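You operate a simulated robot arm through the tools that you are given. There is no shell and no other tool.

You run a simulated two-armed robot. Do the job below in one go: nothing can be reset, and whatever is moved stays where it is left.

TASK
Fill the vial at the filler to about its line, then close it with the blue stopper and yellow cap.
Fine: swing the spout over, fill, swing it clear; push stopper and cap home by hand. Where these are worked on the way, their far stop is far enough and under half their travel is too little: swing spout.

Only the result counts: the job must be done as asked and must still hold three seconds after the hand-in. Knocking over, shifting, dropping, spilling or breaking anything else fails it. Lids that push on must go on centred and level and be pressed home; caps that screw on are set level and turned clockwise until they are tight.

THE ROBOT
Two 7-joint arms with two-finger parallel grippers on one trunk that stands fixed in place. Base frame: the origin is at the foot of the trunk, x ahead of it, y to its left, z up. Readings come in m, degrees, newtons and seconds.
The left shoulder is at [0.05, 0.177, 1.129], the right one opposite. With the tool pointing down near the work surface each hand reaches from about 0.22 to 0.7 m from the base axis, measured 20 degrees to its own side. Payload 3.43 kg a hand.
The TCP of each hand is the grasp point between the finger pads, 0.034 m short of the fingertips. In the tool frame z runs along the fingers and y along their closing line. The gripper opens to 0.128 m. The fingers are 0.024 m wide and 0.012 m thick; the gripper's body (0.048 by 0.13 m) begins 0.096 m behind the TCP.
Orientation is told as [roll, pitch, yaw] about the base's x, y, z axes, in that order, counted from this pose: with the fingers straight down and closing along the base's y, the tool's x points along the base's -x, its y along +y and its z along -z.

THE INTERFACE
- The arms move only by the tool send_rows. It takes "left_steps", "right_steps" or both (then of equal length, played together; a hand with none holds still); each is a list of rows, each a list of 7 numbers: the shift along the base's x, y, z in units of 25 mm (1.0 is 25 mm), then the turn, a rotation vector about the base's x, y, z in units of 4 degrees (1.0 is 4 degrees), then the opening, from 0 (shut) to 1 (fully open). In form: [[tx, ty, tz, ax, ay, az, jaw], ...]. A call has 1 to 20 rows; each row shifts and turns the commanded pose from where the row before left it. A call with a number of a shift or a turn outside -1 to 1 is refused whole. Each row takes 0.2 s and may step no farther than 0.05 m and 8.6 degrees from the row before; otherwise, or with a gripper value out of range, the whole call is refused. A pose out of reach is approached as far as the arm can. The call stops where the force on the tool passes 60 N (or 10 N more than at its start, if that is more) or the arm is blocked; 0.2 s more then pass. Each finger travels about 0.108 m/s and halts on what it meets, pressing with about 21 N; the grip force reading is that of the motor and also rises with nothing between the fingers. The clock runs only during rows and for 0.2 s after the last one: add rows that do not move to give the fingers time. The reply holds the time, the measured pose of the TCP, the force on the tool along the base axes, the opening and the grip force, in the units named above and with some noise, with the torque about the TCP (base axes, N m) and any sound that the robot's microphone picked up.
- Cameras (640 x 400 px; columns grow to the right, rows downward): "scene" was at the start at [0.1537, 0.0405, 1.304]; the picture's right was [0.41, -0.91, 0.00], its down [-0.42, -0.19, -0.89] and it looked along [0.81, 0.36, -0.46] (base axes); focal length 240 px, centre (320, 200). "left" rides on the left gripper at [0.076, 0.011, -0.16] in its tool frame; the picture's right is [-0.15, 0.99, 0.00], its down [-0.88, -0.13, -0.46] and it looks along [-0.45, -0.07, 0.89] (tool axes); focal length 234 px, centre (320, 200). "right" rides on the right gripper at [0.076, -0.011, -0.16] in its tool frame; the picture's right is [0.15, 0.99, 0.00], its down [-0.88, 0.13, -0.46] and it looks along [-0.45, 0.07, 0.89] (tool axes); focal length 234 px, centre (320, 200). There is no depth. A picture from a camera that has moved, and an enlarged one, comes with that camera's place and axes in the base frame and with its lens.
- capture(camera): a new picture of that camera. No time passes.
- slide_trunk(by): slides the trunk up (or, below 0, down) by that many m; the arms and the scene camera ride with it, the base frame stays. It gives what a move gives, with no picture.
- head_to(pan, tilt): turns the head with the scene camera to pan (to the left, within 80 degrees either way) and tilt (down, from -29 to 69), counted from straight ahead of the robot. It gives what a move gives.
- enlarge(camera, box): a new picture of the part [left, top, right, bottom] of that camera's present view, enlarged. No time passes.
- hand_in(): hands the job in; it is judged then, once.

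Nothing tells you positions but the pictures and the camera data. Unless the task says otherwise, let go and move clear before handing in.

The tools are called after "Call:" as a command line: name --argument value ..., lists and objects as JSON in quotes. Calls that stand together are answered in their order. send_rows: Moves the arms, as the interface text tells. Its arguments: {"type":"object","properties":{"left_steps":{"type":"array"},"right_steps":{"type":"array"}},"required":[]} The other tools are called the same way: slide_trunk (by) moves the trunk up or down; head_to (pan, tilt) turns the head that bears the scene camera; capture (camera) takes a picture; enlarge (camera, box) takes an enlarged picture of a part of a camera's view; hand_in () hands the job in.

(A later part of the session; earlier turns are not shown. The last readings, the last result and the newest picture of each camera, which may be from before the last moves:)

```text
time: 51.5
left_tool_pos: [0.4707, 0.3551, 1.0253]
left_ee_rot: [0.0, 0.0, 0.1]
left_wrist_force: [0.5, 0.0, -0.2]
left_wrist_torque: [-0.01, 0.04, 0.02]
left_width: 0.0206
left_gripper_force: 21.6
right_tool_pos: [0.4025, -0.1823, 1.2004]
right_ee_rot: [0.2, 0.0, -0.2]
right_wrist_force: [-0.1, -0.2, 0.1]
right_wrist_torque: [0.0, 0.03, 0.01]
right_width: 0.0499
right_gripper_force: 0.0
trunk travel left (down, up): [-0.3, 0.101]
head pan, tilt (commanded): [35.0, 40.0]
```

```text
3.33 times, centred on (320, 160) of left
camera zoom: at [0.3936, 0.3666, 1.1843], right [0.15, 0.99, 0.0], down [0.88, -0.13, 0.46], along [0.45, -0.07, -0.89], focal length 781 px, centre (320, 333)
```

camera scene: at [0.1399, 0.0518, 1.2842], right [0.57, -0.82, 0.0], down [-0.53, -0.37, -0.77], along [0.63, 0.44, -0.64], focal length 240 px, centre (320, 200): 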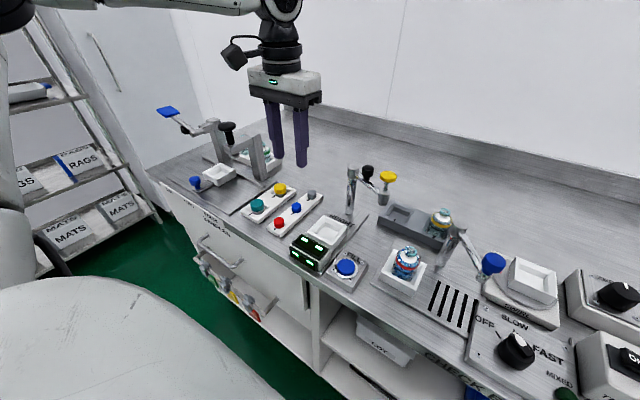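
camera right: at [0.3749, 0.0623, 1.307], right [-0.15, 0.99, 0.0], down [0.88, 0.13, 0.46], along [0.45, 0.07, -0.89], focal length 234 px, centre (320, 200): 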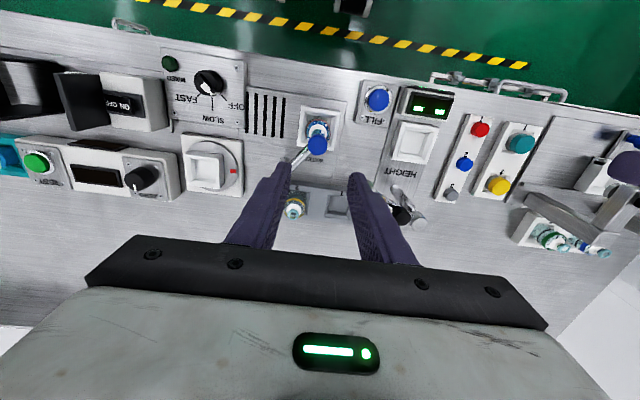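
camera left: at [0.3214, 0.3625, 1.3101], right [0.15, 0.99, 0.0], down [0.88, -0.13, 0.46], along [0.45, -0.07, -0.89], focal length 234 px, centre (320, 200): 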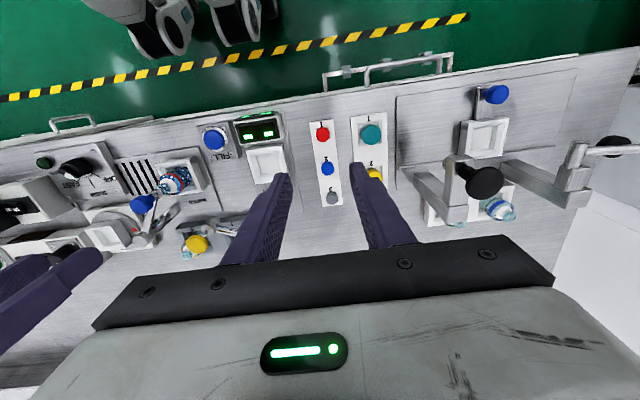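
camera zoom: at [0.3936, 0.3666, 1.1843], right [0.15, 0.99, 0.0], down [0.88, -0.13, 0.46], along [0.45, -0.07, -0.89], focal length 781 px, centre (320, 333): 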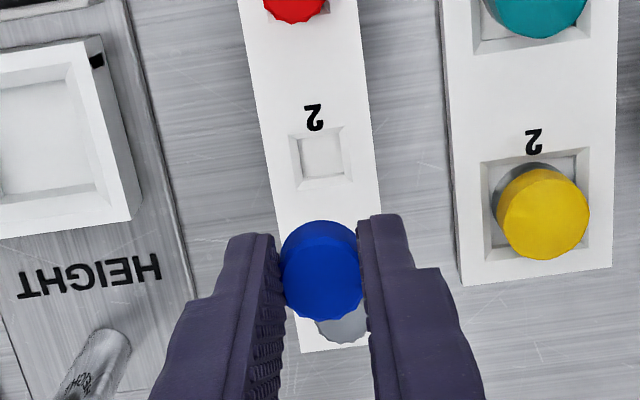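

The stopper is held well centred between the pads. I zoom in on its underside shape and recheck the vial mouth before the transfer.

Call:
enlarge --camera "scene" --box '[290, 155, 325, 185]'

Call:
enlarge --camera "scene" --box '[380, 235, 430, 300]'

Call:
enlarge --camera "right" --box '[320, 100, 480, 220]'

```text
13.33 times, centred on (308, 170) of scene
camera zoom: at [0.1399, 0.052, 1.2841], right [0.57, -0.82, 0.0], down [-0.53, -0.37, -0.77], along [0.63, 0.44, -0.64], focal length 3197 px, centre (487, 600)
```

zoom: 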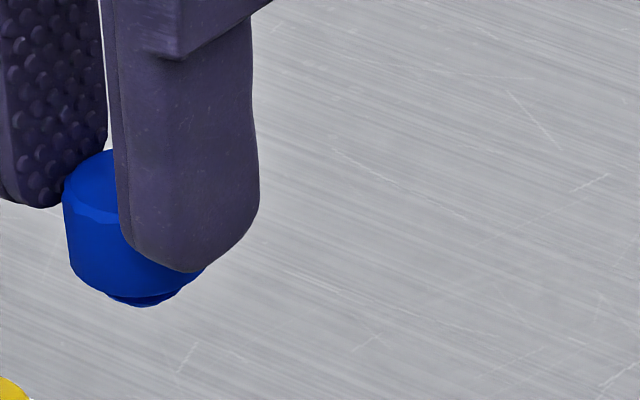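

```text
6.15 times, centred on (405, 268) of scene
camera zoom: at [0.1399, 0.052, 1.2841], right [0.57, -0.82, 0.0], down [-0.53, -0.37, -0.77], along [0.63, 0.44, -0.64], focal length 1475 px, centre (-203, -215)
```

zoom: 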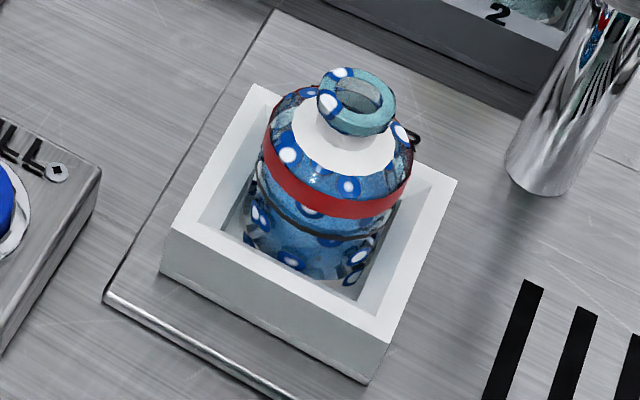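

```text
3.33 times, centred on (400, 160) of right
camera zoom: at [0.3284, -0.1918, 1.3581], right [-0.15, 0.99, 0.0], down [0.88, 0.13, 0.46], along [0.45, 0.07, -0.89], focal length 781 px, centre (53, 333)
```

zoom: 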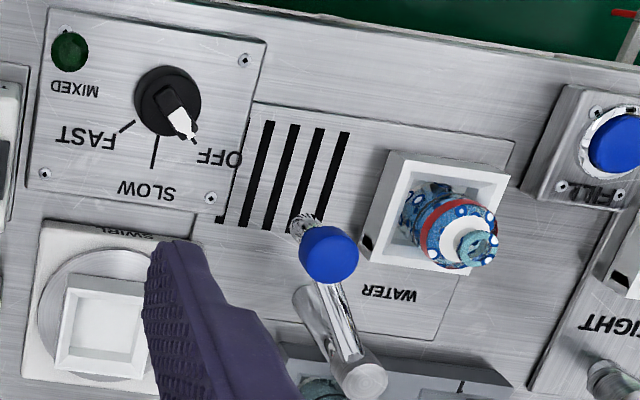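

The stopper has a narrower plug under its head, just as expected. I raise it over the HEIGHT gauge's knobs and carry it to above the vial.

Call:
send_rows --left_steps '[[0, 0, 0.8, 0, 0, 0, 0.1], [0, 0, 0.8, 0, 0, 0, 0.1], [0, 0, 0.8, 0, 0, 0, 0.1], [0, 0, 0.8, 0, 0, 0, 0.1], [-0.08, -0.943, 0, 0, 0, 0, 0.1], [-0.08, -0.943, 0, 0, 0, 0, 0.1], [-0.08, -0.943, 0, 0, 0, 0, 0.1], [-0.08, -0.943, 0, 0, 0, 0, 0.1], [-0.08, -0.943, 0, 0, 0, 0, 0.1], [-0.08, -0.943, 0, 0, 0, 0, 0.1], [-0.08, -0.943, 0, 0, 0, 0, 0.1], [-0.08, -0.943, 0, 0, 0, 0, 0.1], [-0.08, -0.943, 0, 0, 0, 0, 0.1], [-0.08, -0.943, 0, 0, 0, 0, 0.1], [-0.08, -0.943, 0, 0, 0, 0, 0.1], [-0.08, -0.943, 0, 0, 0, 0, 0.1], [0, 0, 0, 0, 0, 0, 0.1]]'

Call:
head_to --pan 12 --tilt 40

Call:
capture --camera "scene"

Call:
capture --camera "left"

Call:
capture --camera "right"

```text
time: 55.1
left_tool_pos: [0.4583, 0.1632, 1.1058]
left_ee_rot: [0.0, 0.1, 0.0]
left_wrist_force: [0.0, 0.5, -0.2]
left_wrist_torque: [0.0, 0.01, 0.02]
left_width: 0.0203
left_gripper_force: 20.5
left hand out of reach, approached as far as the arm can: row 13, 14, 15, 16
right_tool_pos: [0.4039, -0.1809, 1.2005]
right_ee_rot: [0.1, 0.0, -0.1]
right_wrist_force: [0.2, 0.0, -0.6]
right_wrist_torque: [-0.01, 0.03, 0.01]
right_width: 0.0498
right_gripper_force: 0.0
trunk travel left (down, up): [-0.3, 0.101]
head pan, tilt (commanded): [35.0, 40.0]
```

```text
time: 56.0
left_tool_pos: [0.4584, 0.1639, 1.1054]
left_ee_rot: [0.0, 0.0, 0.1]
left_wrist_force: [0.1, 0.6, -0.3]
left_wrist_torque: [0.01, 0.02, 0.03]
left_width: 0.0206
left_gripper_force: 21.0
right_tool_pos: [0.4023, -0.1822, 1.1991]
right_ee_rot: [0.0, 0.0, -0.1]
right_wrist_force: [-0.3, 0.2, 0.9]
right_wrist_torque: [0.0, 0.03, -0.03]
right_width: 0.0498
right_gripper_force: 0.0
trunk travel left (down, up): [-0.3, 0.101]
head pan, tilt (commanded): [12.0, 40.0]
```

```text
taken
camera scene: at [0.1534, 0.0209, 1.2841], right [0.21, -0.98, 0.0], down [-0.63, -0.13, -0.77], along [0.75, 0.16, -0.64], focal length 240 px, centre (320, 200)
```

scene: 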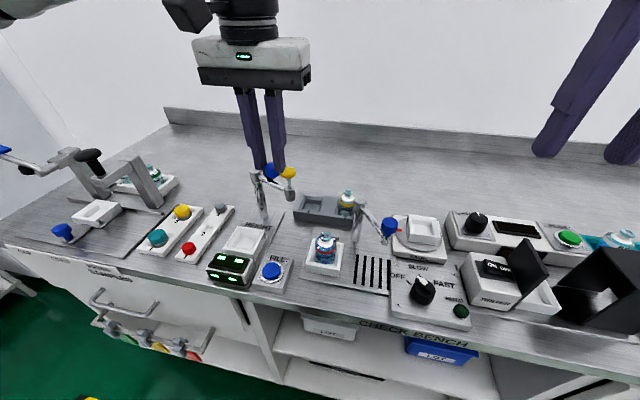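

```text
taken
camera left: at [0.3806, 0.1748, 1.265], right [0.15, 0.99, 0.0], down [0.88, -0.13, 0.46], along [0.45, -0.07, -0.89], focal length 234 px, centre (320, 200)
```

left: 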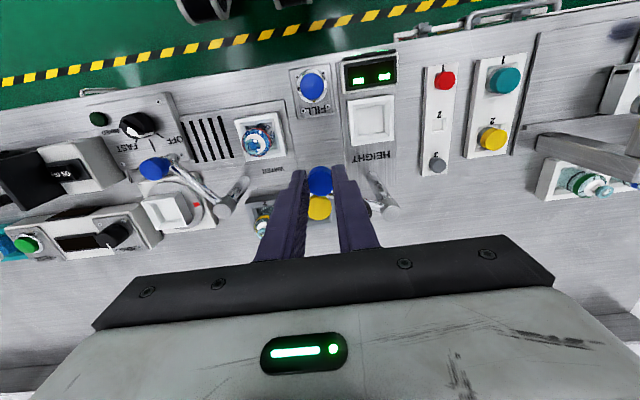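

```text
taken
camera right: at [0.3283, -0.1919, 1.3581], right [-0.15, 0.99, 0.0], down [0.88, 0.13, 0.46], along [0.45, 0.07, -0.89], focal length 234 px, centre (320, 200)
```

right: 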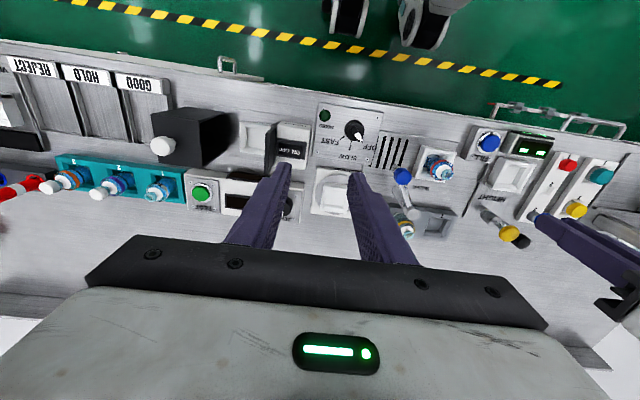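

The left hand stopped short: at yaw 0 it can't get past y ≈ 0.163 in this arm posture. The stopper is round, so I try turning the hand about the vertical while moving on, to relieve the wrist.

Call:
send_rows --left_steps '[[0, 0, 0, 0, 0, -1, 0.1], [0, 0, 0, 0, 0, -1, 0.1], [0, -0.3, 0, 0, 0, -1, 0.1], [0, -0.3, 0, 0, 0, -1, 0.1], [0, -0.3, 0, 0, 0, -1, 0.1], [0, -0.3, 0, 0, 0, 0, 0.1], [0, 0, 0, 0, 0, 0, 0.1]]'

```text
time: 57.6
left_tool_pos: [0.4567, 0.1609, 1.1057]
left_ee_rot: [0.0, 0.0, -20.0]
left_wrist_force: [0.0, 0.5, 0.0]
left_wrist_torque: [0.03, 0.01, -0.02]
left_width: 0.0202
left_gripper_force: 21.0
left hand out of reach, approached as far as the arm can: row 3, 4, 5, 6
right_tool_pos: [0.4034, -0.1815, 1.2005]
right_ee_rot: [0.1, 0.0, -0.1]
right_wrist_force: [-1.3, -0.4, 0.6]
right_wrist_torque: [-0.02, 0.0, -0.03]
right_width: 0.0497
right_gripper_force: 0.0
trunk travel left (down, up): [-0.3, 0.101]
head pan, tilt (commanded): [12.0, 40.0]
```

Yaw barely helped. I try a lower height, where the arm earlier reached the FILL button without trouble, at x ≈ 0.44 to keep clear of the yellow knob.

Call:
send_rows --left_steps '[[-0.35, 0, -0.3, 0, 0, 1, 0.1], [-0.35, 0, -0.5, 0, 0, 1, 0.1], [0, 0, -0.8, 0, 0, 1, 0.1], [0, 0, -0.8, 0, 0, 1, 0.1], [0, 0, 0, 0, 0, 1, 0.1], [0, -0.4, 0, 0, 0, 0, 0.1], [0, -0.4, 0, 0, 0, 0, 0.1], [0, -0.4, 0, 0, 0, 0, 0.1], [0, 0, 0, 0, 0, 0, 0.1]]'

Call:
capture --camera "scene"

```text
time: 59.6
left_tool_pos: [0.4394, 0.1317, 1.0448]
left_ee_rot: [0.0, 0.0, 0.0]
left_wrist_force: [0.9, -0.5, 0.3]
left_wrist_torque: [0.02, -0.02, 0.02]
left_width: 0.0204
left_gripper_force: 21.4
right_tool_pos: [0.4026, -0.1815, 1.1992]
right_ee_rot: [0.1, -0.1, -0.2]
right_wrist_force: [-0.3, 0.1, -0.5]
right_wrist_torque: [0.0, 0.01, -0.01]
right_width: 0.0499
right_gripper_force: 0.0
trunk travel left (down, up): [-0.3, 0.101]
head pan, tilt (commanded): [12.0, 40.0]
```

```text
taken
camera scene: at [0.1533, 0.0207, 1.2842], right [0.21, -0.98, 0.0], down [-0.63, -0.13, -0.77], along [0.75, 0.16, -0.64], focal length 240 px, centre (320, 200)
```

scene: 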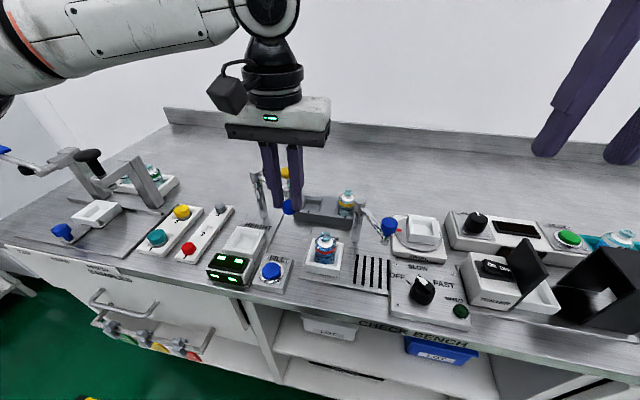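

At this lower height the left hand gets through. I go on to above the vial with the stopper well over the rim.

Call:
send_rows --left_steps '[[0.06, -0.47, -0.1, 0, 0, 0, 0.1], [0.06, -0.47, -0.1, 0, 0, 0, 0.1], [0.06, -0.47, -0.1, 0, 0, 0, 0.1], [0.06, -0.47, -0.1, 0, 0, 0, 0.1], [0.06, -0.47, -0.1, 0, 0, 0, 0.1], [0, 0, 0, 0, 0, 0, 0.1]]'

Call:
enlarge --camera "scene" --box '[260, 180, 400, 290]'

Call:
enlarge --camera "left" --box '[240, 100, 400, 220]'

Call:
enlarge --camera "right" --box '[360, 110, 520, 230]'

```text
time: 61.0
left_tool_pos: [0.4374, 0.1328, 1.0471]
left_ee_rot: [-0.1, 0.1, -0.1]
left_wrist_force: [-0.1, 0.6, -0.4]
left_wrist_torque: [-0.01, 0.03, 0.04]
left_width: 0.0207
left_gripper_force: 21.3
left hand out of reach, approached as far as the arm can: row 1, 2, 3, 4, 5
right_tool_pos: [0.4019, -0.1806, 1.2002]
right_ee_rot: [0.1, -0.1, -0.1]
right_wrist_force: [0.6, -0.6, 0.5]
right_wrist_torque: [0.01, 0.05, -0.01]
right_width: 0.0501
right_gripper_force: 0.0
trunk travel left (down, up): [-0.3, 0.101]
head pan, tilt (commanded): [12.0, 40.0]
```

```text
3.64 times, centred on (330, 235) of scene
camera zoom: at [0.1534, 0.0208, 1.2841], right [0.21, -0.98, 0.0], down [-0.63, -0.13, -0.77], along [0.75, 0.16, -0.64], focal length 872 px, centre (284, 73)
```

zoom: 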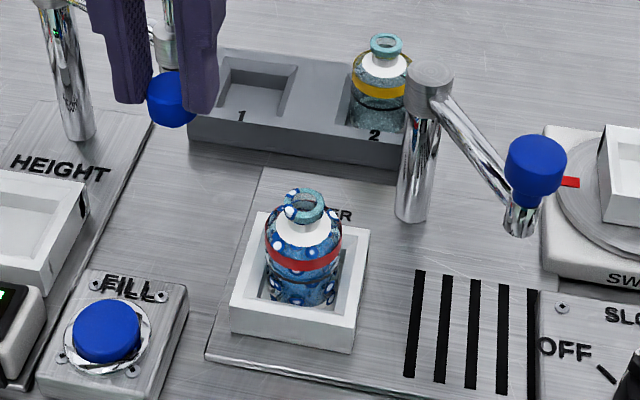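

```text
3.33 times, centred on (320, 160) of left
camera zoom: at [0.3615, 0.1443, 1.2057], right [0.15, 0.99, 0.0], down [0.88, -0.13, 0.46], along [0.45, -0.07, -0.89], focal length 781 px, centre (320, 333)
```

zoom: 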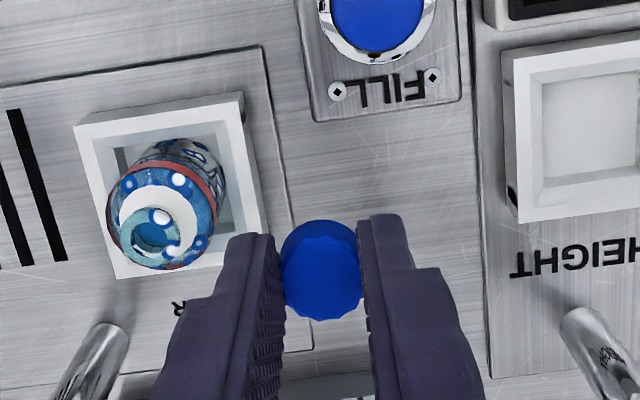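

```text
3.33 times, centred on (440, 170) of right
camera zoom: at [0.3283, -0.192, 1.3581], right [-0.15, 0.99, 0.0], down [0.88, 0.13, 0.46], along [0.45, 0.07, -0.89], focal length 781 px, centre (-80, 300)
```

zoom: 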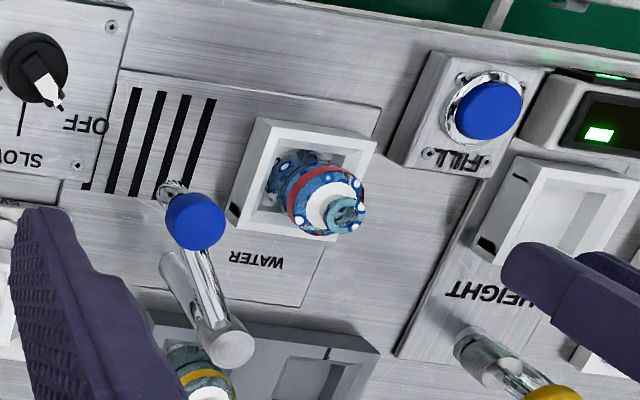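

The limit loosens with the hand lower relative to the shoulders, so raising the trunk 0.1 m should give the left hand the room it needs. I slide the trunk up and then come back down with the stopper beside the vial.

Call:
slide_trunk --by 0.1

Call:
send_rows --left_steps '[[0, 0, -0.8, 0, 0, 0, 0.1], [0, 0, -0.8, 0, 0, 0, 0.1], [0, 0, -0.8, 0, 0, 0, 0.1], [0, 0, -0.8, 0, 0, 0, 0.1], [0, 0, -0.8, 0, 0, 0, 0.1], [0, 0, -0.8, 0, 0, 0, 0.1], [0.04, -0.4, 0, 0, 0, 0, 0.1], [0.04, -0.4, 0, 0, 0, 0, 0.1], [0.04, -0.4, 0, 0, 0, 0, 0.1], [0.04, -0.4, 0, 0, 0, 0, 0.1], [0, 0, 0, 0, 0, 0, 0.1]]'

Call:
capture --camera "scene"

```text
time: 62.4
left_tool_pos: [0.4386, 0.1321, 1.1459]
left_ee_rot: [0.1, 0.1, 0.0]
left_wrist_force: [-0.3, 0.0, -0.4]
left_wrist_torque: [-0.02, 0.0, 0.02]
left_width: 0.0207
left_gripper_force: 20.8
right_tool_pos: [0.4029, -0.1804, 1.3]
right_ee_rot: [0.1, 0.0, -0.1]
right_wrist_force: [0.3, 0.2, -0.4]
right_wrist_torque: [-0.04, 0.01, -0.01]
right_width: 0.0499
right_gripper_force: 0.0
trunk travel left (down, up): [-0.4, 0.001]
head pan, tilt (commanded): [12.0, 40.0]
```

```text
time: 64.8
left_tool_pos: [0.4251, 0.1287, 1.0339]
left_ee_rot: [-0.1, -0.1, 0.0]
left_wrist_force: [-0.4, -1.0, 0.3]
left_wrist_torque: [0.0, 0.03, 0.01]
left_width: 0.0206
left_gripper_force: 20.6
left hand out of reach, approached as far as the arm can: row 6, 7, 8, 9, 10
right_tool_pos: [0.4036, -0.1823, 1.3004]
right_ee_rot: [0.0, 0.1, -0.2]
right_wrist_force: [-0.3, -0.4, 0.4]
right_wrist_torque: [-0.01, 0.01, 0.0]
right_width: 0.0495
right_gripper_force: 0.0
trunk travel left (down, up): [-0.4, 0.001]
head pan, tilt (commanded): [12.0, 40.0]
```

```text
taken
camera scene: at [0.1534, 0.0208, 1.3841], right [0.21, -0.98, 0.0], down [-0.63, -0.13, -0.77], along [0.75, 0.16, -0.64], focal length 240 px, centre (320, 200)
```

scene: 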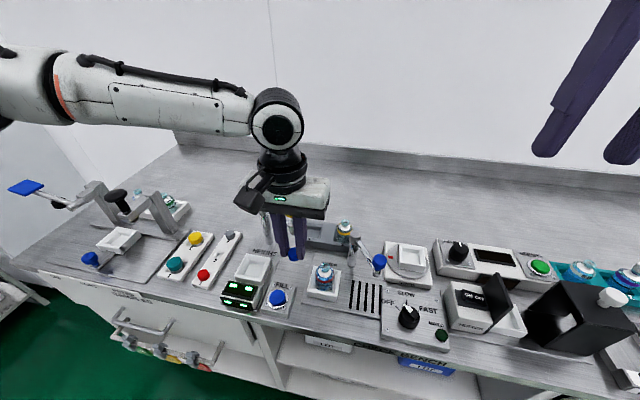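

The left hand is stuck at about y = 0.13 again; it seems both arms are built alike and this one doesn't like crossing its own shoulder line. I test once whether a positive yaw lets it go further before choosing another plan.

Call:
send_rows --left_steps '[[0, 0.1, 0.1, 0, 0, 1, 0.1], [0, 0, 0, 0, 0, 1, 0.1], [0, 0, 0, 0, 0, 1, 0.1], [0, 0, 0, 0, 0, 1, 0.1], [0, 0, 0, 0, 0, 1, 0.1], [0, 0, 0, 0, 0, 1, 0.1], [0, -0.3, 0, 0, 0, 1, 0.1], [0, -0.3, 0, 0, 0, 1, 0.1], [0, -0.3, 0, 0, 0, 1, 0.1], [0, 0, 0, 0, 0, 0, 0.1]]'

```text
time: 67.0
left_tool_pos: [0.4199, 0.1248, 1.0408]
left_ee_rot: [0.0, 0.0, 36.2]
left_wrist_force: [0.1, -1.0, -0.7]
left_wrist_torque: [-0.02, -0.03, 0.02]
left_width: 0.0207
left_gripper_force: 21.2
left hand out of reach, approached as far as the arm can: row 7, 8, 9
right_tool_pos: [0.4026, -0.1815, 1.2997]
right_ee_rot: [0.1, -0.1, 0.0]
right_wrist_force: [-0.4, 1.1, -0.5]
right_wrist_torque: [0.01, 0.03, 0.04]
right_width: 0.0499
right_gripper_force: 0.0
trunk travel left (down, up): [-0.4, 0.001]
head pan, tilt (commanded): [12.0, 40.0]
```

Yaw doesn't matter; the left arm simply can't cross to the vial. New plan: the left hand stands the stopper (and later the cap) on the bare bench between the FILL box and the yellow knob, about (0.452, 0.156), and the right hand, which reaches the vial easily, takes it from there. I first straighten the hand and go above that spot.

Call:
send_rows --left_steps '[[0.1, 0.1, 0.6, 0, 0, -1, 0.1], [0.1, 0.1, 0.6, 0, 0, -1, 0.1], [0.15, 0.15, 0.6, 0, 0, -1, 0.1], [0.15, 0.15, 0.6, 0, 0, -1, 0.1], [0.15, 0.15, 0.6, 0, 0, -1, 0.1], [0.15, 0.15, 0.6, 0, 0, -1, 0.1], [0.15, 0.15, 0.4, 0, 0, -1, 0.1], [0.15, 0.15, 0, 0, 0, -1, 0.1], [0.15, 0.15, 0, 0, 0, -1, 0.1], [0, 0, 0, 0, 0, 0, 0.1]]'

Call:
slide_trunk --by -0.1

Call:
head_to --pan 22 --tilt 42

Call:
capture --camera "scene"

Call:
enlarge --camera "left" --box '[220, 80, 420, 230]'

```text
time: 69.2
left_tool_pos: [0.4494, 0.1551, 1.1398]
left_ee_rot: [0.0, 0.0, -0.1]
left_wrist_force: [0.2, -0.3, 0.3]
left_wrist_torque: [0.01, 0.02, 0.02]
left_width: 0.0205
left_gripper_force: 21.2
right_tool_pos: [0.4034, -0.181, 1.2995]
right_ee_rot: [0.1, 0.1, -0.2]
right_wrist_force: [-0.3, 0.1, -0.4]
right_wrist_torque: [0.0, -0.01, 0.03]
right_width: 0.0499
right_gripper_force: 0.2
trunk travel left (down, up): [-0.4, 0.001]
head pan, tilt (commanded): [12.0, 40.0]
```

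```text
time: 70.5
left_tool_pos: [0.4501, 0.1555, 1.0408]
left_ee_rot: [0.0, 0.0, 0.0]
left_wrist_force: [-0.6, 0.0, 0.0]
left_wrist_torque: [0.02, 0.0, -0.03]
left_width: 0.0205
left_gripper_force: 21.3
right_tool_pos: [0.4033, -0.1821, 1.1994]
right_ee_rot: [0.1, -0.1, 0.1]
right_wrist_force: [0.2, 0.2, 0.6]
right_wrist_torque: [-0.02, 0.0, 0.02]
right_width: 0.0499
right_gripper_force: 0.2
trunk travel left (down, up): [-0.3, 0.101]
head pan, tilt (commanded): [12.0, 40.0]
```

```text
time: 71.2
left_tool_pos: [0.4502, 0.1559, 1.0391]
left_ee_rot: [-0.1, 0.0, 0.0]
left_wrist_force: [-0.5, 0.3, -0.6]
left_wrist_torque: [-0.01, -0.01, -0.02]
left_width: 0.0208
left_gripper_force: 21.1
right_tool_pos: [0.4029, -0.1812, 1.1992]
right_ee_rot: [0.1, 0.0, 0.0]
right_wrist_force: [1.0, -0.7, -0.2]
right_wrist_torque: [0.01, 0.01, -0.02]
right_width: 0.0498
right_gripper_force: 0.0
trunk travel left (down, up): [-0.3, 0.101]
head pan, tilt (commanded): [22.0, 42.0]
```

```text
taken
camera scene: at [0.1478, 0.0344, 1.2812], right [0.37, -0.93, 0.0], down [-0.62, -0.25, -0.74], along [0.69, 0.28, -0.67], focal length 240 px, centre (320, 200)
```

scene: 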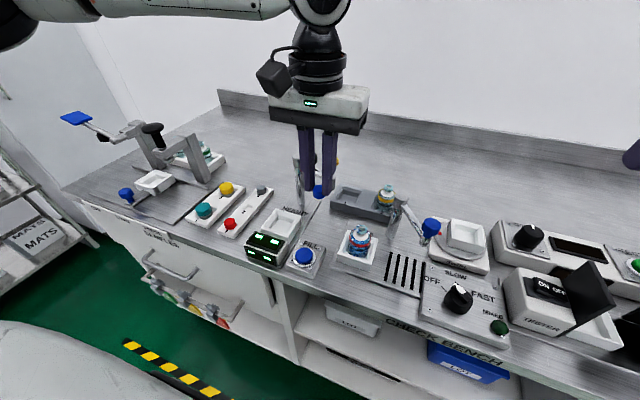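

```text
2.67 times, centred on (320, 155) of left
camera zoom: at [0.3723, 0.1673, 1.1996], right [0.15, 0.99, 0.0], down [0.88, -0.13, 0.46], along [0.45, -0.07, -0.89], focal length 624 px, centre (320, 320)
```

zoom: 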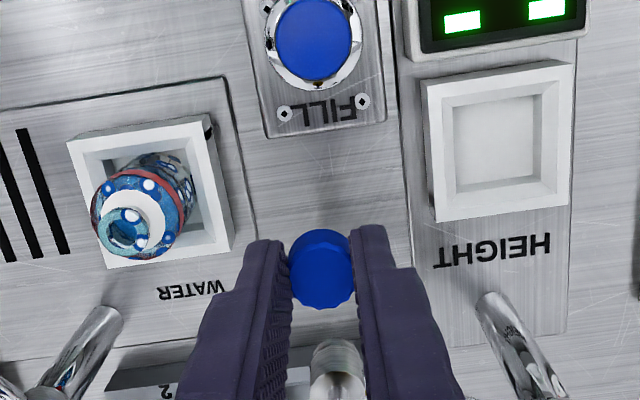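

The bare bench patch below is clear; the gauge's probe is about 4 cm behind the fingers. I lower the stopper toward the bench.

Call:
send_rows --left_steps '[[0, 0, -0.9, 0, 0, 0, 0.1], [0, 0, -0.9, 0, 0, 0, 0.1], [0, 0, -0.9, 0, 0, 0, 0.1], [0, 0, -0.9, 0, 0, 0, 0.1], [0, 0, -0.9, 0, 0, 0, 0.1], [0, 0, -0.3, 0, 0, 0, 0.1], [0, 0, 0, 0, 0, 0, 0.1]]'

Call:
enlarge --camera "scene" --box '[270, 140, 400, 270]'

```text
time: 72.8
left_tool_pos: [0.4476, 0.1545, 0.9201]
left_ee_rot: [0.0, -0.1, 0.0]
left_wrist_force: [0.2, -0.4, 0.2]
left_wrist_torque: [-0.01, 0.02, 0.02]
left_width: 0.0205
left_gripper_force: 21.4
right_tool_pos: [0.4034, -0.181, 1.1995]
right_ee_rot: [0.1, 0.0, -0.1]
right_wrist_force: [0.1, 0.2, 0.5]
right_wrist_torque: [0.04, 0.01, 0.03]
right_width: 0.0497
right_gripper_force: 0.2
trunk travel left (down, up): [-0.3, 0.101]
head pan, tilt (commanded): [22.0, 42.0]
```

```text
3.08 times, centred on (335, 205) of scene
camera zoom: at [0.1477, 0.0345, 1.2812], right [0.37, -0.93, 0.0], down [-0.62, -0.25, -0.74], along [0.69, 0.28, -0.67], focal length 738 px, centre (274, 185)
```

zoom: 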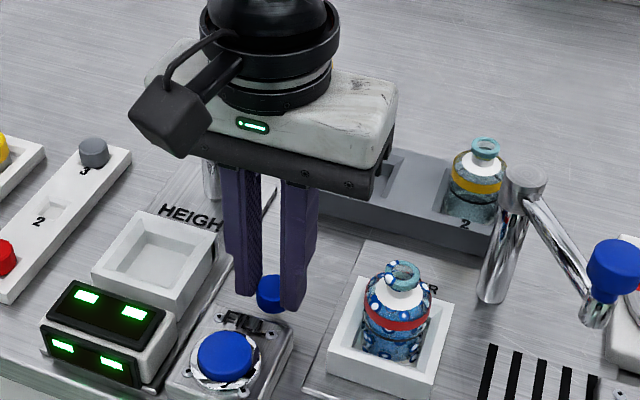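

Call:
send_rows --left_steps '[[0, 0, -0.12, 0, 0, 0, 0.1], [0, 0, -0.12, 0, 0, 0, 0.1], [0, 0, -0.1, 0, 0, 0, 0.1], [0, 0, 0, 0, 0, 0, 0.1]]'

Call:
enlarge --camera "scene" --box '[300, 170, 350, 220]'

```text
time: 73.8
left_tool_pos: [0.4491, 0.1542, 0.9127]
left_ee_rot: [-0.1, -0.1, -0.1]
left_wrist_force: [-5.2, -1.5, 6.4]
left_wrist_torque: [0.3, -0.37, -0.1]
left_width: 0.0207
left_gripper_force: 21.3
right_tool_pos: [0.4023, -0.1821, 1.1998]
right_ee_rot: [0.1, 0.0, -0.1]
right_wrist_force: [1.1, 0.7, -0.3]
right_wrist_torque: [0.02, 0.02, 0.0]
right_width: 0.0497
right_gripper_force: 0.0
trunk travel left (down, up): [-0.3, 0.101]
head pan, tilt (commanded): [22.0, 42.0]
heard: click
```

```text
8.00 times, centred on (325, 195) of scene
camera zoom: at [0.1466, 0.0341, 1.2815], right [0.37, -0.93, 0.0], down [-0.62, -0.25, -0.74], along [0.69, 0.28, -0.67], focal length 1918 px, centre (280, 240)
```

zoom: 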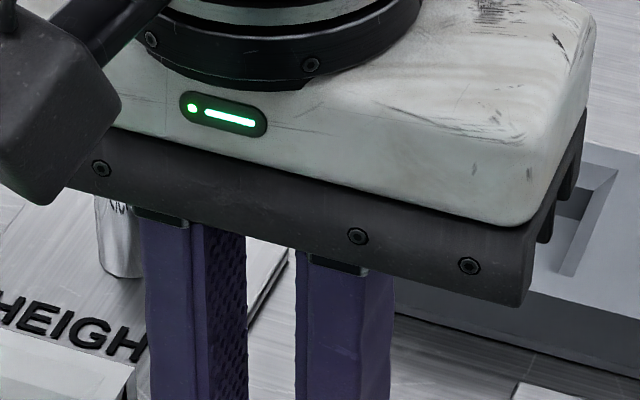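

A click and a sideways force: something on the hand's far side has touched, perhaps the gauge's knob. I stop, back off toward the robot a few millimetres and look.

Call:
send_rows --left_steps '[[-0.12, 0, 0, 0, 0, 0, 0.1], [-0.06, 0, 0.05, 0, 0, 0, 0.1], [0, 0, 0, 0, 0, 0, 0.1]]'

Call:
enlarge --camera "scene" --box '[270, 140, 400, 270]'

Call:
enlarge --camera "right" --box '[400, 100, 560, 240]'

Call:
enlarge --camera "left" --box '[220, 80, 420, 280]'

```text
time: 74.6
left_tool_pos: [0.4455, 0.1557, 0.9127]
left_ee_rot: [0.0, 0.0, 0.1]
left_wrist_force: [6.9, 0.0, 6.0]
left_wrist_torque: [0.07, -0.36, -0.02]
left_width: 0.0206
left_gripper_force: 20.6
right_tool_pos: [0.4034, -0.1816, 1.2001]
right_ee_rot: [0.0, 0.0, -0.1]
right_wrist_force: [-0.6, 0.3, 0.1]
right_wrist_torque: [0.0, -0.05, 0.02]
right_width: 0.0501
right_gripper_force: 0.0
trunk travel left (down, up): [-0.3, 0.101]
head pan, tilt (commanded): [22.0, 42.0]
```

```text
3.08 times, centred on (335, 205) of scene
camera zoom: at [0.1478, 0.0342, 1.2812], right [0.37, -0.93, 0.0], down [-0.62, -0.25, -0.74], along [0.69, 0.28, -0.67], focal length 738 px, centre (274, 185)
```

zoom: 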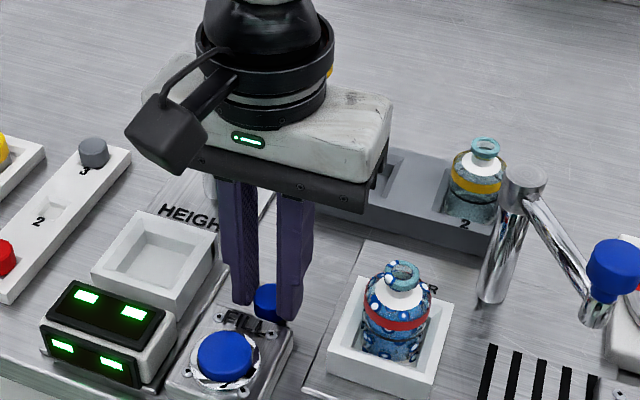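

```text
2.86 times, centred on (480, 170) of right
camera zoom: at [0.3284, -0.1922, 1.358], right [-0.15, 0.99, 0.0], down [0.88, 0.13, 0.46], along [0.45, 0.07, -0.89], focal length 669 px, centre (-137, 286)
```

zoom: 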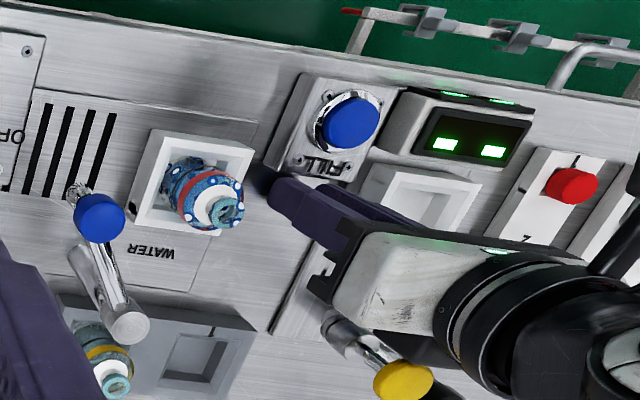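

```text
2.00 times, centred on (320, 180) of left
camera zoom: at [0.3677, 0.1671, 1.0718], right [0.15, 0.99, 0.0], down [0.88, -0.13, 0.46], along [0.45, -0.07, -0.89], focal length 468 px, centre (320, 240)
```

zoom: 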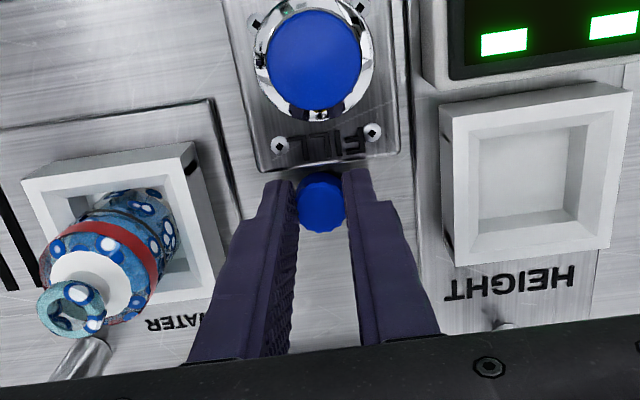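

The stopper seems to have met the bench (upward force of 6 N), so I compare the gauge's picture with the earlier one to be sure nothing was shifted.

Call:
enlarge --camera "right" --box '[360, 110, 520, 230]'

Call:
enlarge --camera "right" --box '[480, 180, 540, 250]'

Call:
enlarge --camera "scene" --box '[300, 210, 350, 260]'

```text
3.33 times, centred on (440, 170) of right
camera zoom: at [0.3284, -0.1922, 1.358], right [-0.15, 0.99, 0.0], down [0.88, 0.13, 0.46], along [0.45, 0.07, -0.89], focal length 781 px, centre (-80, 300)
```

zoom: 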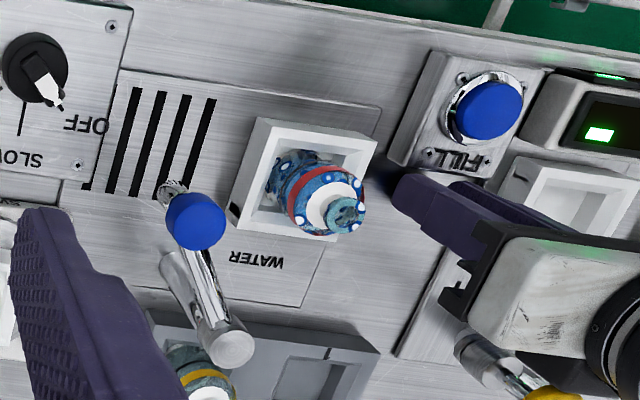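

```text
5.71 times, centred on (510, 215) of right
camera zoom: at [0.3284, -0.1922, 1.358], right [-0.15, 0.99, 0.0], down [0.88, 0.13, 0.46], along [0.45, 0.07, -0.89], focal length 1338 px, centre (-766, 114)
```

zoom: 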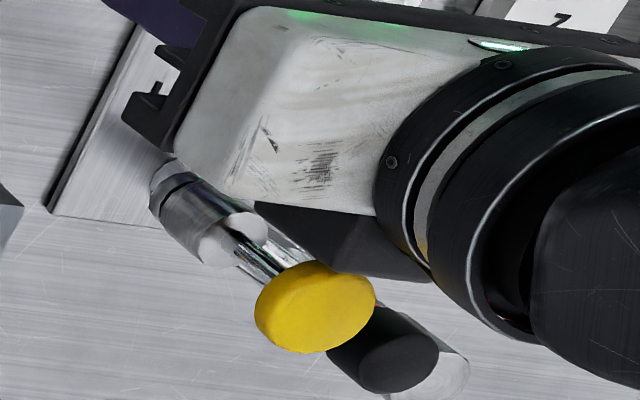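

```text
8.00 times, centred on (325, 235) of scene
camera zoom: at [0.1478, 0.0342, 1.2812], right [0.37, -0.93, 0.0], down [-0.62, -0.25, -0.74], along [0.69, 0.28, -0.67], focal length 1918 px, centre (280, -80)
```

zoom: 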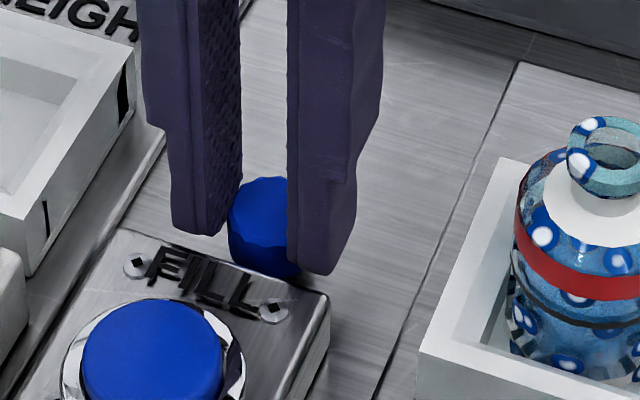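

The gauge looks unmoved (same pixels as before), and the stopper stands on the bench behind the FILL box. I ease the pressure slightly, open the jaws and rise straight up.

Call:
send_rows --left_steps '[[0, 0, 0.03, 0, 0, 0, 0.1], [0, 0, 0, 0, 0, 0, 0.2], [0, 0, 0, 0, 0, 0, 0.3], [0, 0, 0, 0, 0, 0, 0.36], [0, 0, 0, 0, 0, 0, 0.36]]'

Call:
enlarge --camera "scene" --box '[300, 210, 350, 260]'

Call:
enlarge --camera "left" --box '[260, 100, 380, 200]'

```text
time: 75.8
left_tool_pos: [0.4438, 0.1568, 0.9113]
left_ee_rot: [0.0, 0.1, 0.0]
left_wrist_force: [0.2, 0.0, -0.2]
left_wrist_torque: [0.02, 0.0, -0.02]
left_width: 0.0458
left_gripper_force: 0.0
right_tool_pos: [0.4033, -0.1824, 1.1981]
right_ee_rot: [0.1, 0.0, -0.2]
right_wrist_force: [-0.8, -0.6, 0.3]
right_wrist_torque: [0.02, 0.0, 0.0]
right_width: 0.0501
right_gripper_force: 0.0
trunk travel left (down, up): [-0.3, 0.101]
head pan, tilt (commanded): [22.0, 42.0]
```

```text
8.00 times, centred on (325, 235) of scene
camera zoom: at [0.1477, 0.0345, 1.2812], right [0.37, -0.93, 0.0], down [-0.62, -0.25, -0.74], along [0.69, 0.28, -0.67], focal length 1918 px, centre (280, -80)
```

zoom: 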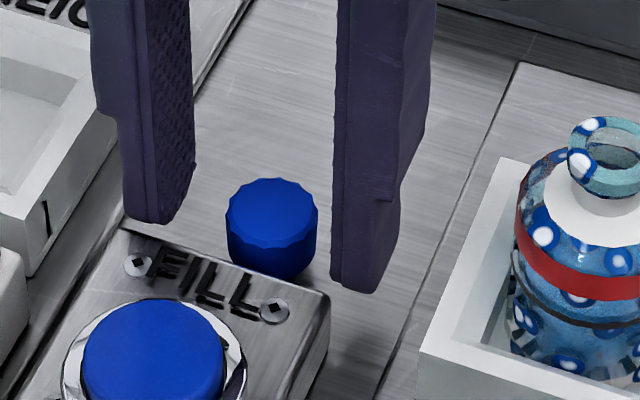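

```text
4.00 times, centred on (320, 150) of left
camera zoom: at [0.3669, 0.1676, 1.0721], right [0.15, 0.99, 0.0], down [0.88, -0.13, 0.45], along [0.45, -0.07, -0.89], focal length 937 px, centre (320, 400)
```

zoom: 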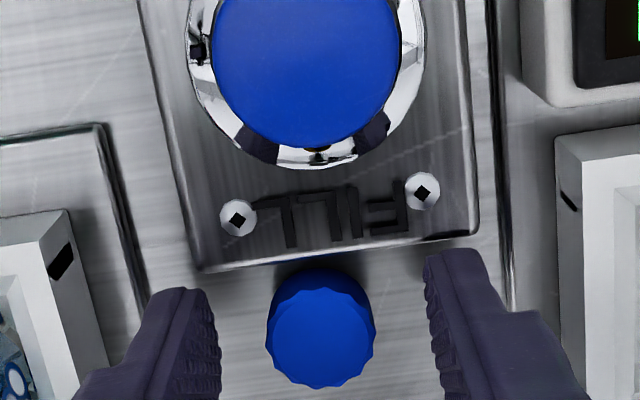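

The stopper stands upright at about (0.4457, 0.156), top 0.888. The left hand goes straight up and back toward the caps, then the right hand comes over it.

Call:
send_rows --left_steps '[[0, 0, 0.4, 0, 0, 0, 0.36], [0, 0, 0.8, 0, 0, 0, 0.36], [0, 0, 0.9, 0, 0, 0, 0.36], [0, 0, 0.9, 0, 0, 0, 0.36], [0, 0, 0.9, 0, 0, 0, 0.36], [0, 0, 0.9, 0, 0, 0, 0.36], [0, 0, 0.9, 0, 0, 0, 0.36], [0, 0.9, 0.3, 0, 0, 0, 0.36], [0, 0.9, 0.3, 0, 0, 0, 0.36], [0, 0.9, 0, 0, 0, 0, 0.36], [0, 0.9, 0, 0, 0, 0, 0.36], [0, 0.9, 0, 0, 0, 0, 0.4], [0, 0.9, 0, 0, 0, 0, 0.4], [0, 0.9, 0, 0, 0, 0, 0.4], [0, 0.9, 0, 0, 0, 0, 0.4], [0, 0.9, 0, 0, 0, 0, 0.4], [0, 0.9, 0, 0, 0, 0, 0.4], [0, 0.9, 0, 0, 0, 0, 0.4], [0, 0.9, 0, 0, 0, 0, 0.4], [0, 0, 0, 0, 0, 0, 0.4]]' --right_steps '[[0, 0, 0, 0, 0, 0, 0.36], [0, 0, 0, 0, 0, 0, 0.36], [0, 0, 0, 0, 0, 0, 0.36], [0, 0, 0, 0, 0, 0, 0.36], [0, 0, 0, 0, 0, 0, 0.36], [0, 0, 0, 0, 0, 0, 0.36], [0, 0, 0, 0, 0, 0, 0.36], [0, 0, 0, 0, 0, 0, 0.36], [0, 0, 0, 0, 0, 0, 0.36], [0.15, 0.9, -0.2, 0, 0, 0, 0.36], [0.15, 0.9, -0.2, 0, 0, 0, 0.36], [0.15, 0.9, -0.2, 0, 0, 0, 0.36], [0.15, 0.9, -0.2, 0, 0, 0, 0.36], [0.15, 0.9, -0.2, 0, 0, 0, 0.36], [0.15, 0.9, -0.2, 0, 0, 0, 0.36], [0.15, 0.9, -0.2, 0, 0, 0, 0.36], [0.15, 0.9, -0.2, 0, 0, 0, 0.36], [0.15, 0.9, -0.2, 0, 0, 0, 0.36], [0.15, 0.9, -0.2, 0, 0, 0, 0.36], [0, 0, 0, 0, 0, 0, 0.36]]'

Call:
capture --camera "scene"

Call:
capture --camera "right"

```text
time: 80.0
left_tool_pos: [0.4448, 0.4266, 1.0705]
left_ee_rot: [0.0, 0.1, 0.0]
left_wrist_force: [-0.5, -1.1, -0.3]
left_wrist_torque: [0.02, 0.01, 0.02]
left_width: 0.0514
left_gripper_force: 0.1
right_tool_pos: [0.4396, 0.0434, 1.1518]
right_ee_rot: [0.1, 0.0, 0.0]
right_wrist_force: [0.3, -1.3, -0.6]
right_wrist_torque: [-0.03, -0.02, 0.0]
right_width: 0.0461
right_gripper_force: 0.1
trunk travel left (down, up): [-0.3, 0.101]
head pan, tilt (commanded): [22.0, 42.0]
```

```text
taken
camera scene: at [0.1477, 0.0342, 1.2812], right [0.37, -0.93, 0.0], down [-0.62, -0.25, -0.74], along [0.69, 0.28, -0.67], focal length 240 px, centre (320, 200)
```

scene: 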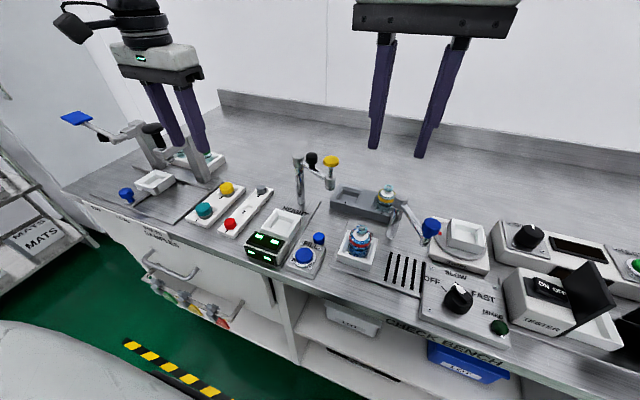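

```text
taken
camera right: at [0.365, 0.0327, 1.3104], right [-0.15, 0.99, 0.0], down [0.88, 0.13, 0.46], along [0.45, 0.07, -0.89], focal length 234 px, centre (320, 200)
```

right: 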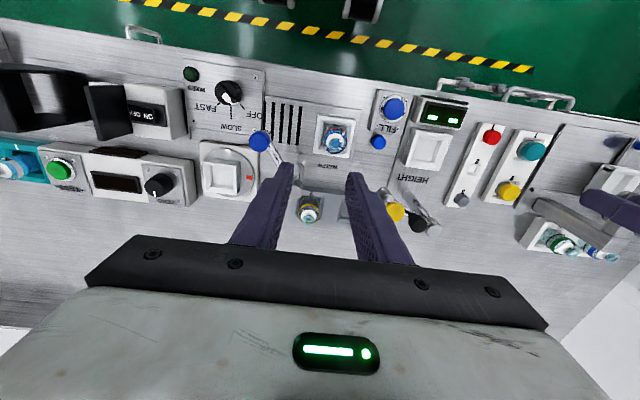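

Both hands are clear; the stopper stands behind the FILL box. I zoom in to fix the stopper's and the vial mouth's coordinates.

Call:
enlarge --camera "right" --box '[290, 80, 430, 185]'

Call:
enlarge --camera "scene" --box '[280, 140, 400, 275]'

```text
3.81 times, centred on (360, 132) of right
camera zoom: at [0.365, 0.0327, 1.3104], right [-0.15, 0.99, 0.0], down [0.88, 0.13, 0.46], along [0.45, 0.07, -0.89], focal length 892 px, centre (168, 457)
```

zoom: 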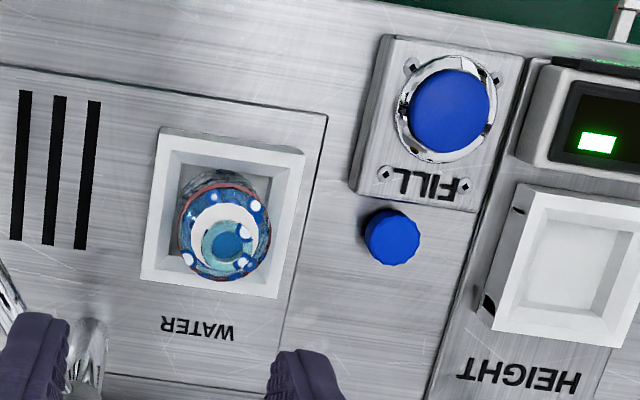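

```text
2.96 times, centred on (340, 208) of scene
camera zoom: at [0.1477, 0.0342, 1.2812], right [0.37, -0.93, 0.0], down [-0.62, -0.25, -0.74], along [0.69, 0.28, -0.67], focal length 710 px, centre (261, 178)
```

zoom: 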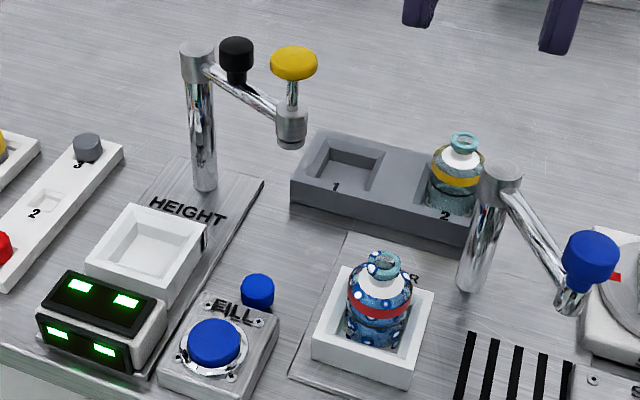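

Stopper about (0.4465, 0.155), vial mouth about (0.4485, 0.072). The right hand moves over the stopper and comes down most of the way.

Call:
send_rows --right_steps '[[0.055, 0.9, 0, 0, 0, 0, 0.4], [0.055, 0.9, 0, 0, 0, 0, 0.4], [0.055, 0.9, 0, 0, 0, 0, 0.4], [0.055, 0.9, 0, 0, 0, 0, 0.4], [0.055, 0.86, 0, 0, 0, 0, 0.4], [0, 0, -0.9, 0, 0, 0, 0.4], [0, 0, -0.9, 0, 0, 0, 0.4], [0, 0, -0.9, 0, 0, 0, 0.4], [0, 0, -0.9, 0, 0, 0, 0.4], [0, 0, -0.9, 0, 0, 0, 0.4], [0, 0, -0.9, 0, 0, 0, 0.4], [0, 0, 0, 0, 0, 0, 0.4]]'

Call:
enlarge --camera "scene" --box '[280, 160, 400, 275]'

Call:
enlarge --camera "right" --box '[250, 100, 390, 205]'

```text
time: 82.6
left_tool_pos: [0.4459, 0.4271, 1.0706]
left_ee_rot: [0.0, -0.1, 0.0]
left_wrist_force: [0.2, -0.1, 0.8]
left_wrist_torque: [0.0, 0.01, 0.02]
left_width: 0.0512
left_gripper_force: 0.0
right_tool_pos: [0.4427, 0.1338, 1.0111]
right_ee_rot: [0.0, 0.0, -0.2]
right_wrist_force: [0.0, -0.5, -0.6]
right_wrist_torque: [0.01, 0.01, 0.01]
right_width: 0.0513
right_gripper_force: 0.0
right hand out of reach, approached as far as the arm can: row 4, 5
trunk travel left (down, up): [-0.3, 0.101]
head pan, tilt (commanded): [22.0, 42.0]
```

```text
3.48 times, centred on (340, 218) of scene
camera zoom: at [0.1477, 0.0345, 1.2812], right [0.37, -0.93, 0.0], down [-0.62, -0.25, -0.74], along [0.69, 0.28, -0.67], focal length 834 px, centre (250, 139)
```

zoom: 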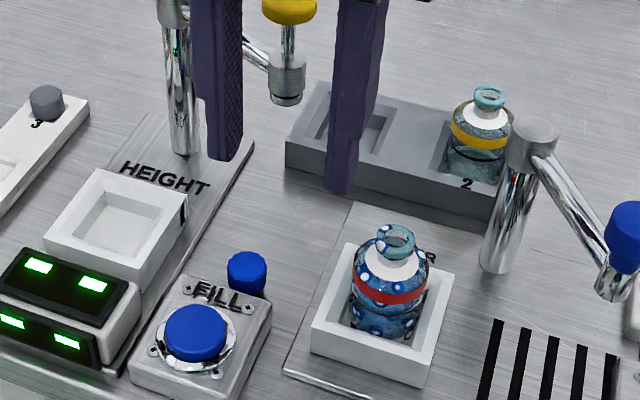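

```text
3.81 times, centred on (320, 152) of right
camera zoom: at [0.3683, 0.1228, 1.1715], right [-0.15, 0.99, 0.0], down [0.88, 0.13, 0.46], along [0.45, 0.07, -0.89], focal length 892 px, centre (320, 381)
```

zoom: 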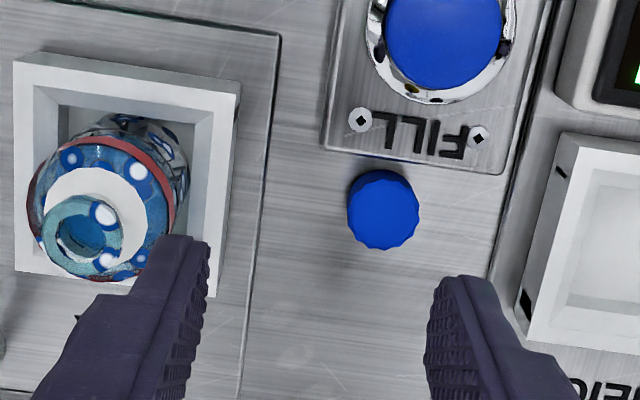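

The right hand stopped at y ≈ 0.134 at the upper height. Now lower, I try the remaining 2 cm in y before descending further.

Call:
send_rows --right_steps '[[0.04, 0.28, 0, 0, 0, 0, 0.4], [0.04, 0.28, 0, 0, 0, 0, 0.4], [0.04, 0.26, 0, 0, 0, 0, 0.4], [0, 0, 0, 0, 0, 0, 0.4]]'

```text
time: 83.6
left_tool_pos: [0.4456, 0.4263, 1.0702]
left_ee_rot: [-0.1, 0.0, 0.0]
left_wrist_force: [-0.9, 0.0, -0.2]
left_wrist_torque: [0.02, -0.03, 0.01]
left_width: 0.0512
left_gripper_force: 0.0
right_tool_pos: [0.4495, 0.1516, 1.0139]
right_ee_rot: [0.1, 0.0, -0.5]
right_wrist_force: [-1.3, -0.3, 0.0]
right_wrist_torque: [-0.01, 0.04, 0.0]
right_width: 0.0513
right_gripper_force: 0.1
trunk travel left (down, up): [-0.3, 0.101]
head pan, tilt (commanded): [22.0, 42.0]
```

It got through at this height. I correct by 3 mm and check the alignment over the stopper.

Call:
send_rows --right_steps '[[-0.12, 0.12, -0.3, 0, 0, 0, 0.4], [0, 0, -0.8, 0, 0, 0, 0.4], [0, 0, 0, 0, 0, 0, 0.4]]'

Call:
enlarge --camera "right" --box '[250, 100, 390, 205]'

Call:
enlarge --camera "scene" --box '[280, 160, 400, 275]'

```text
time: 84.4
left_tool_pos: [0.4461, 0.4263, 1.0691]
left_ee_rot: [0.0, 0.1, 0.0]
left_wrist_force: [-0.2, -0.1, -1.0]
left_wrist_torque: [0.0, 0.0, -0.04]
left_width: 0.051
left_gripper_force: 0.0
right_tool_pos: [0.4444, 0.1568, 0.9831]
right_ee_rot: [0.1, 0.0, 0.0]
right_wrist_force: [0.0, -0.8, -0.9]
right_wrist_torque: [0.01, 0.01, 0.02]
right_width: 0.0511
right_gripper_force: 0.1
trunk travel left (down, up): [-0.3, 0.101]
head pan, tilt (commanded): [22.0, 42.0]
```

```text
3.81 times, centred on (320, 152) of right
camera zoom: at [0.3694, 0.1468, 1.1422], right [-0.15, 0.99, 0.0], down [0.88, 0.13, 0.46], along [0.45, 0.07, -0.89], focal length 892 px, centre (320, 381)
```

zoom: 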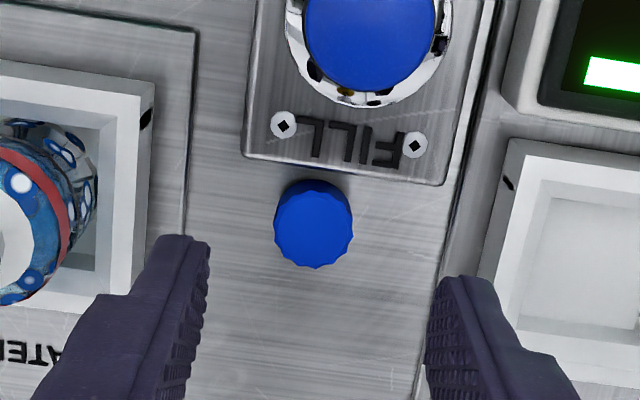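

```text
3.48 times, centred on (340, 218) of scene
camera zoom: at [0.1477, 0.0344, 1.2812], right [0.37, -0.93, 0.0], down [-0.62, -0.25, -0.74], along [0.69, 0.28, -0.67], focal length 834 px, centre (250, 139)
```

zoom: 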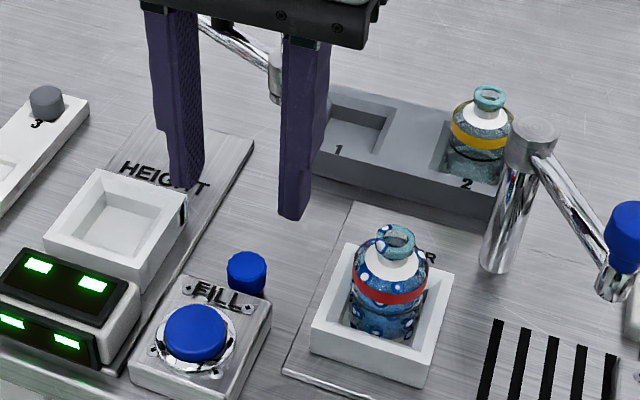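

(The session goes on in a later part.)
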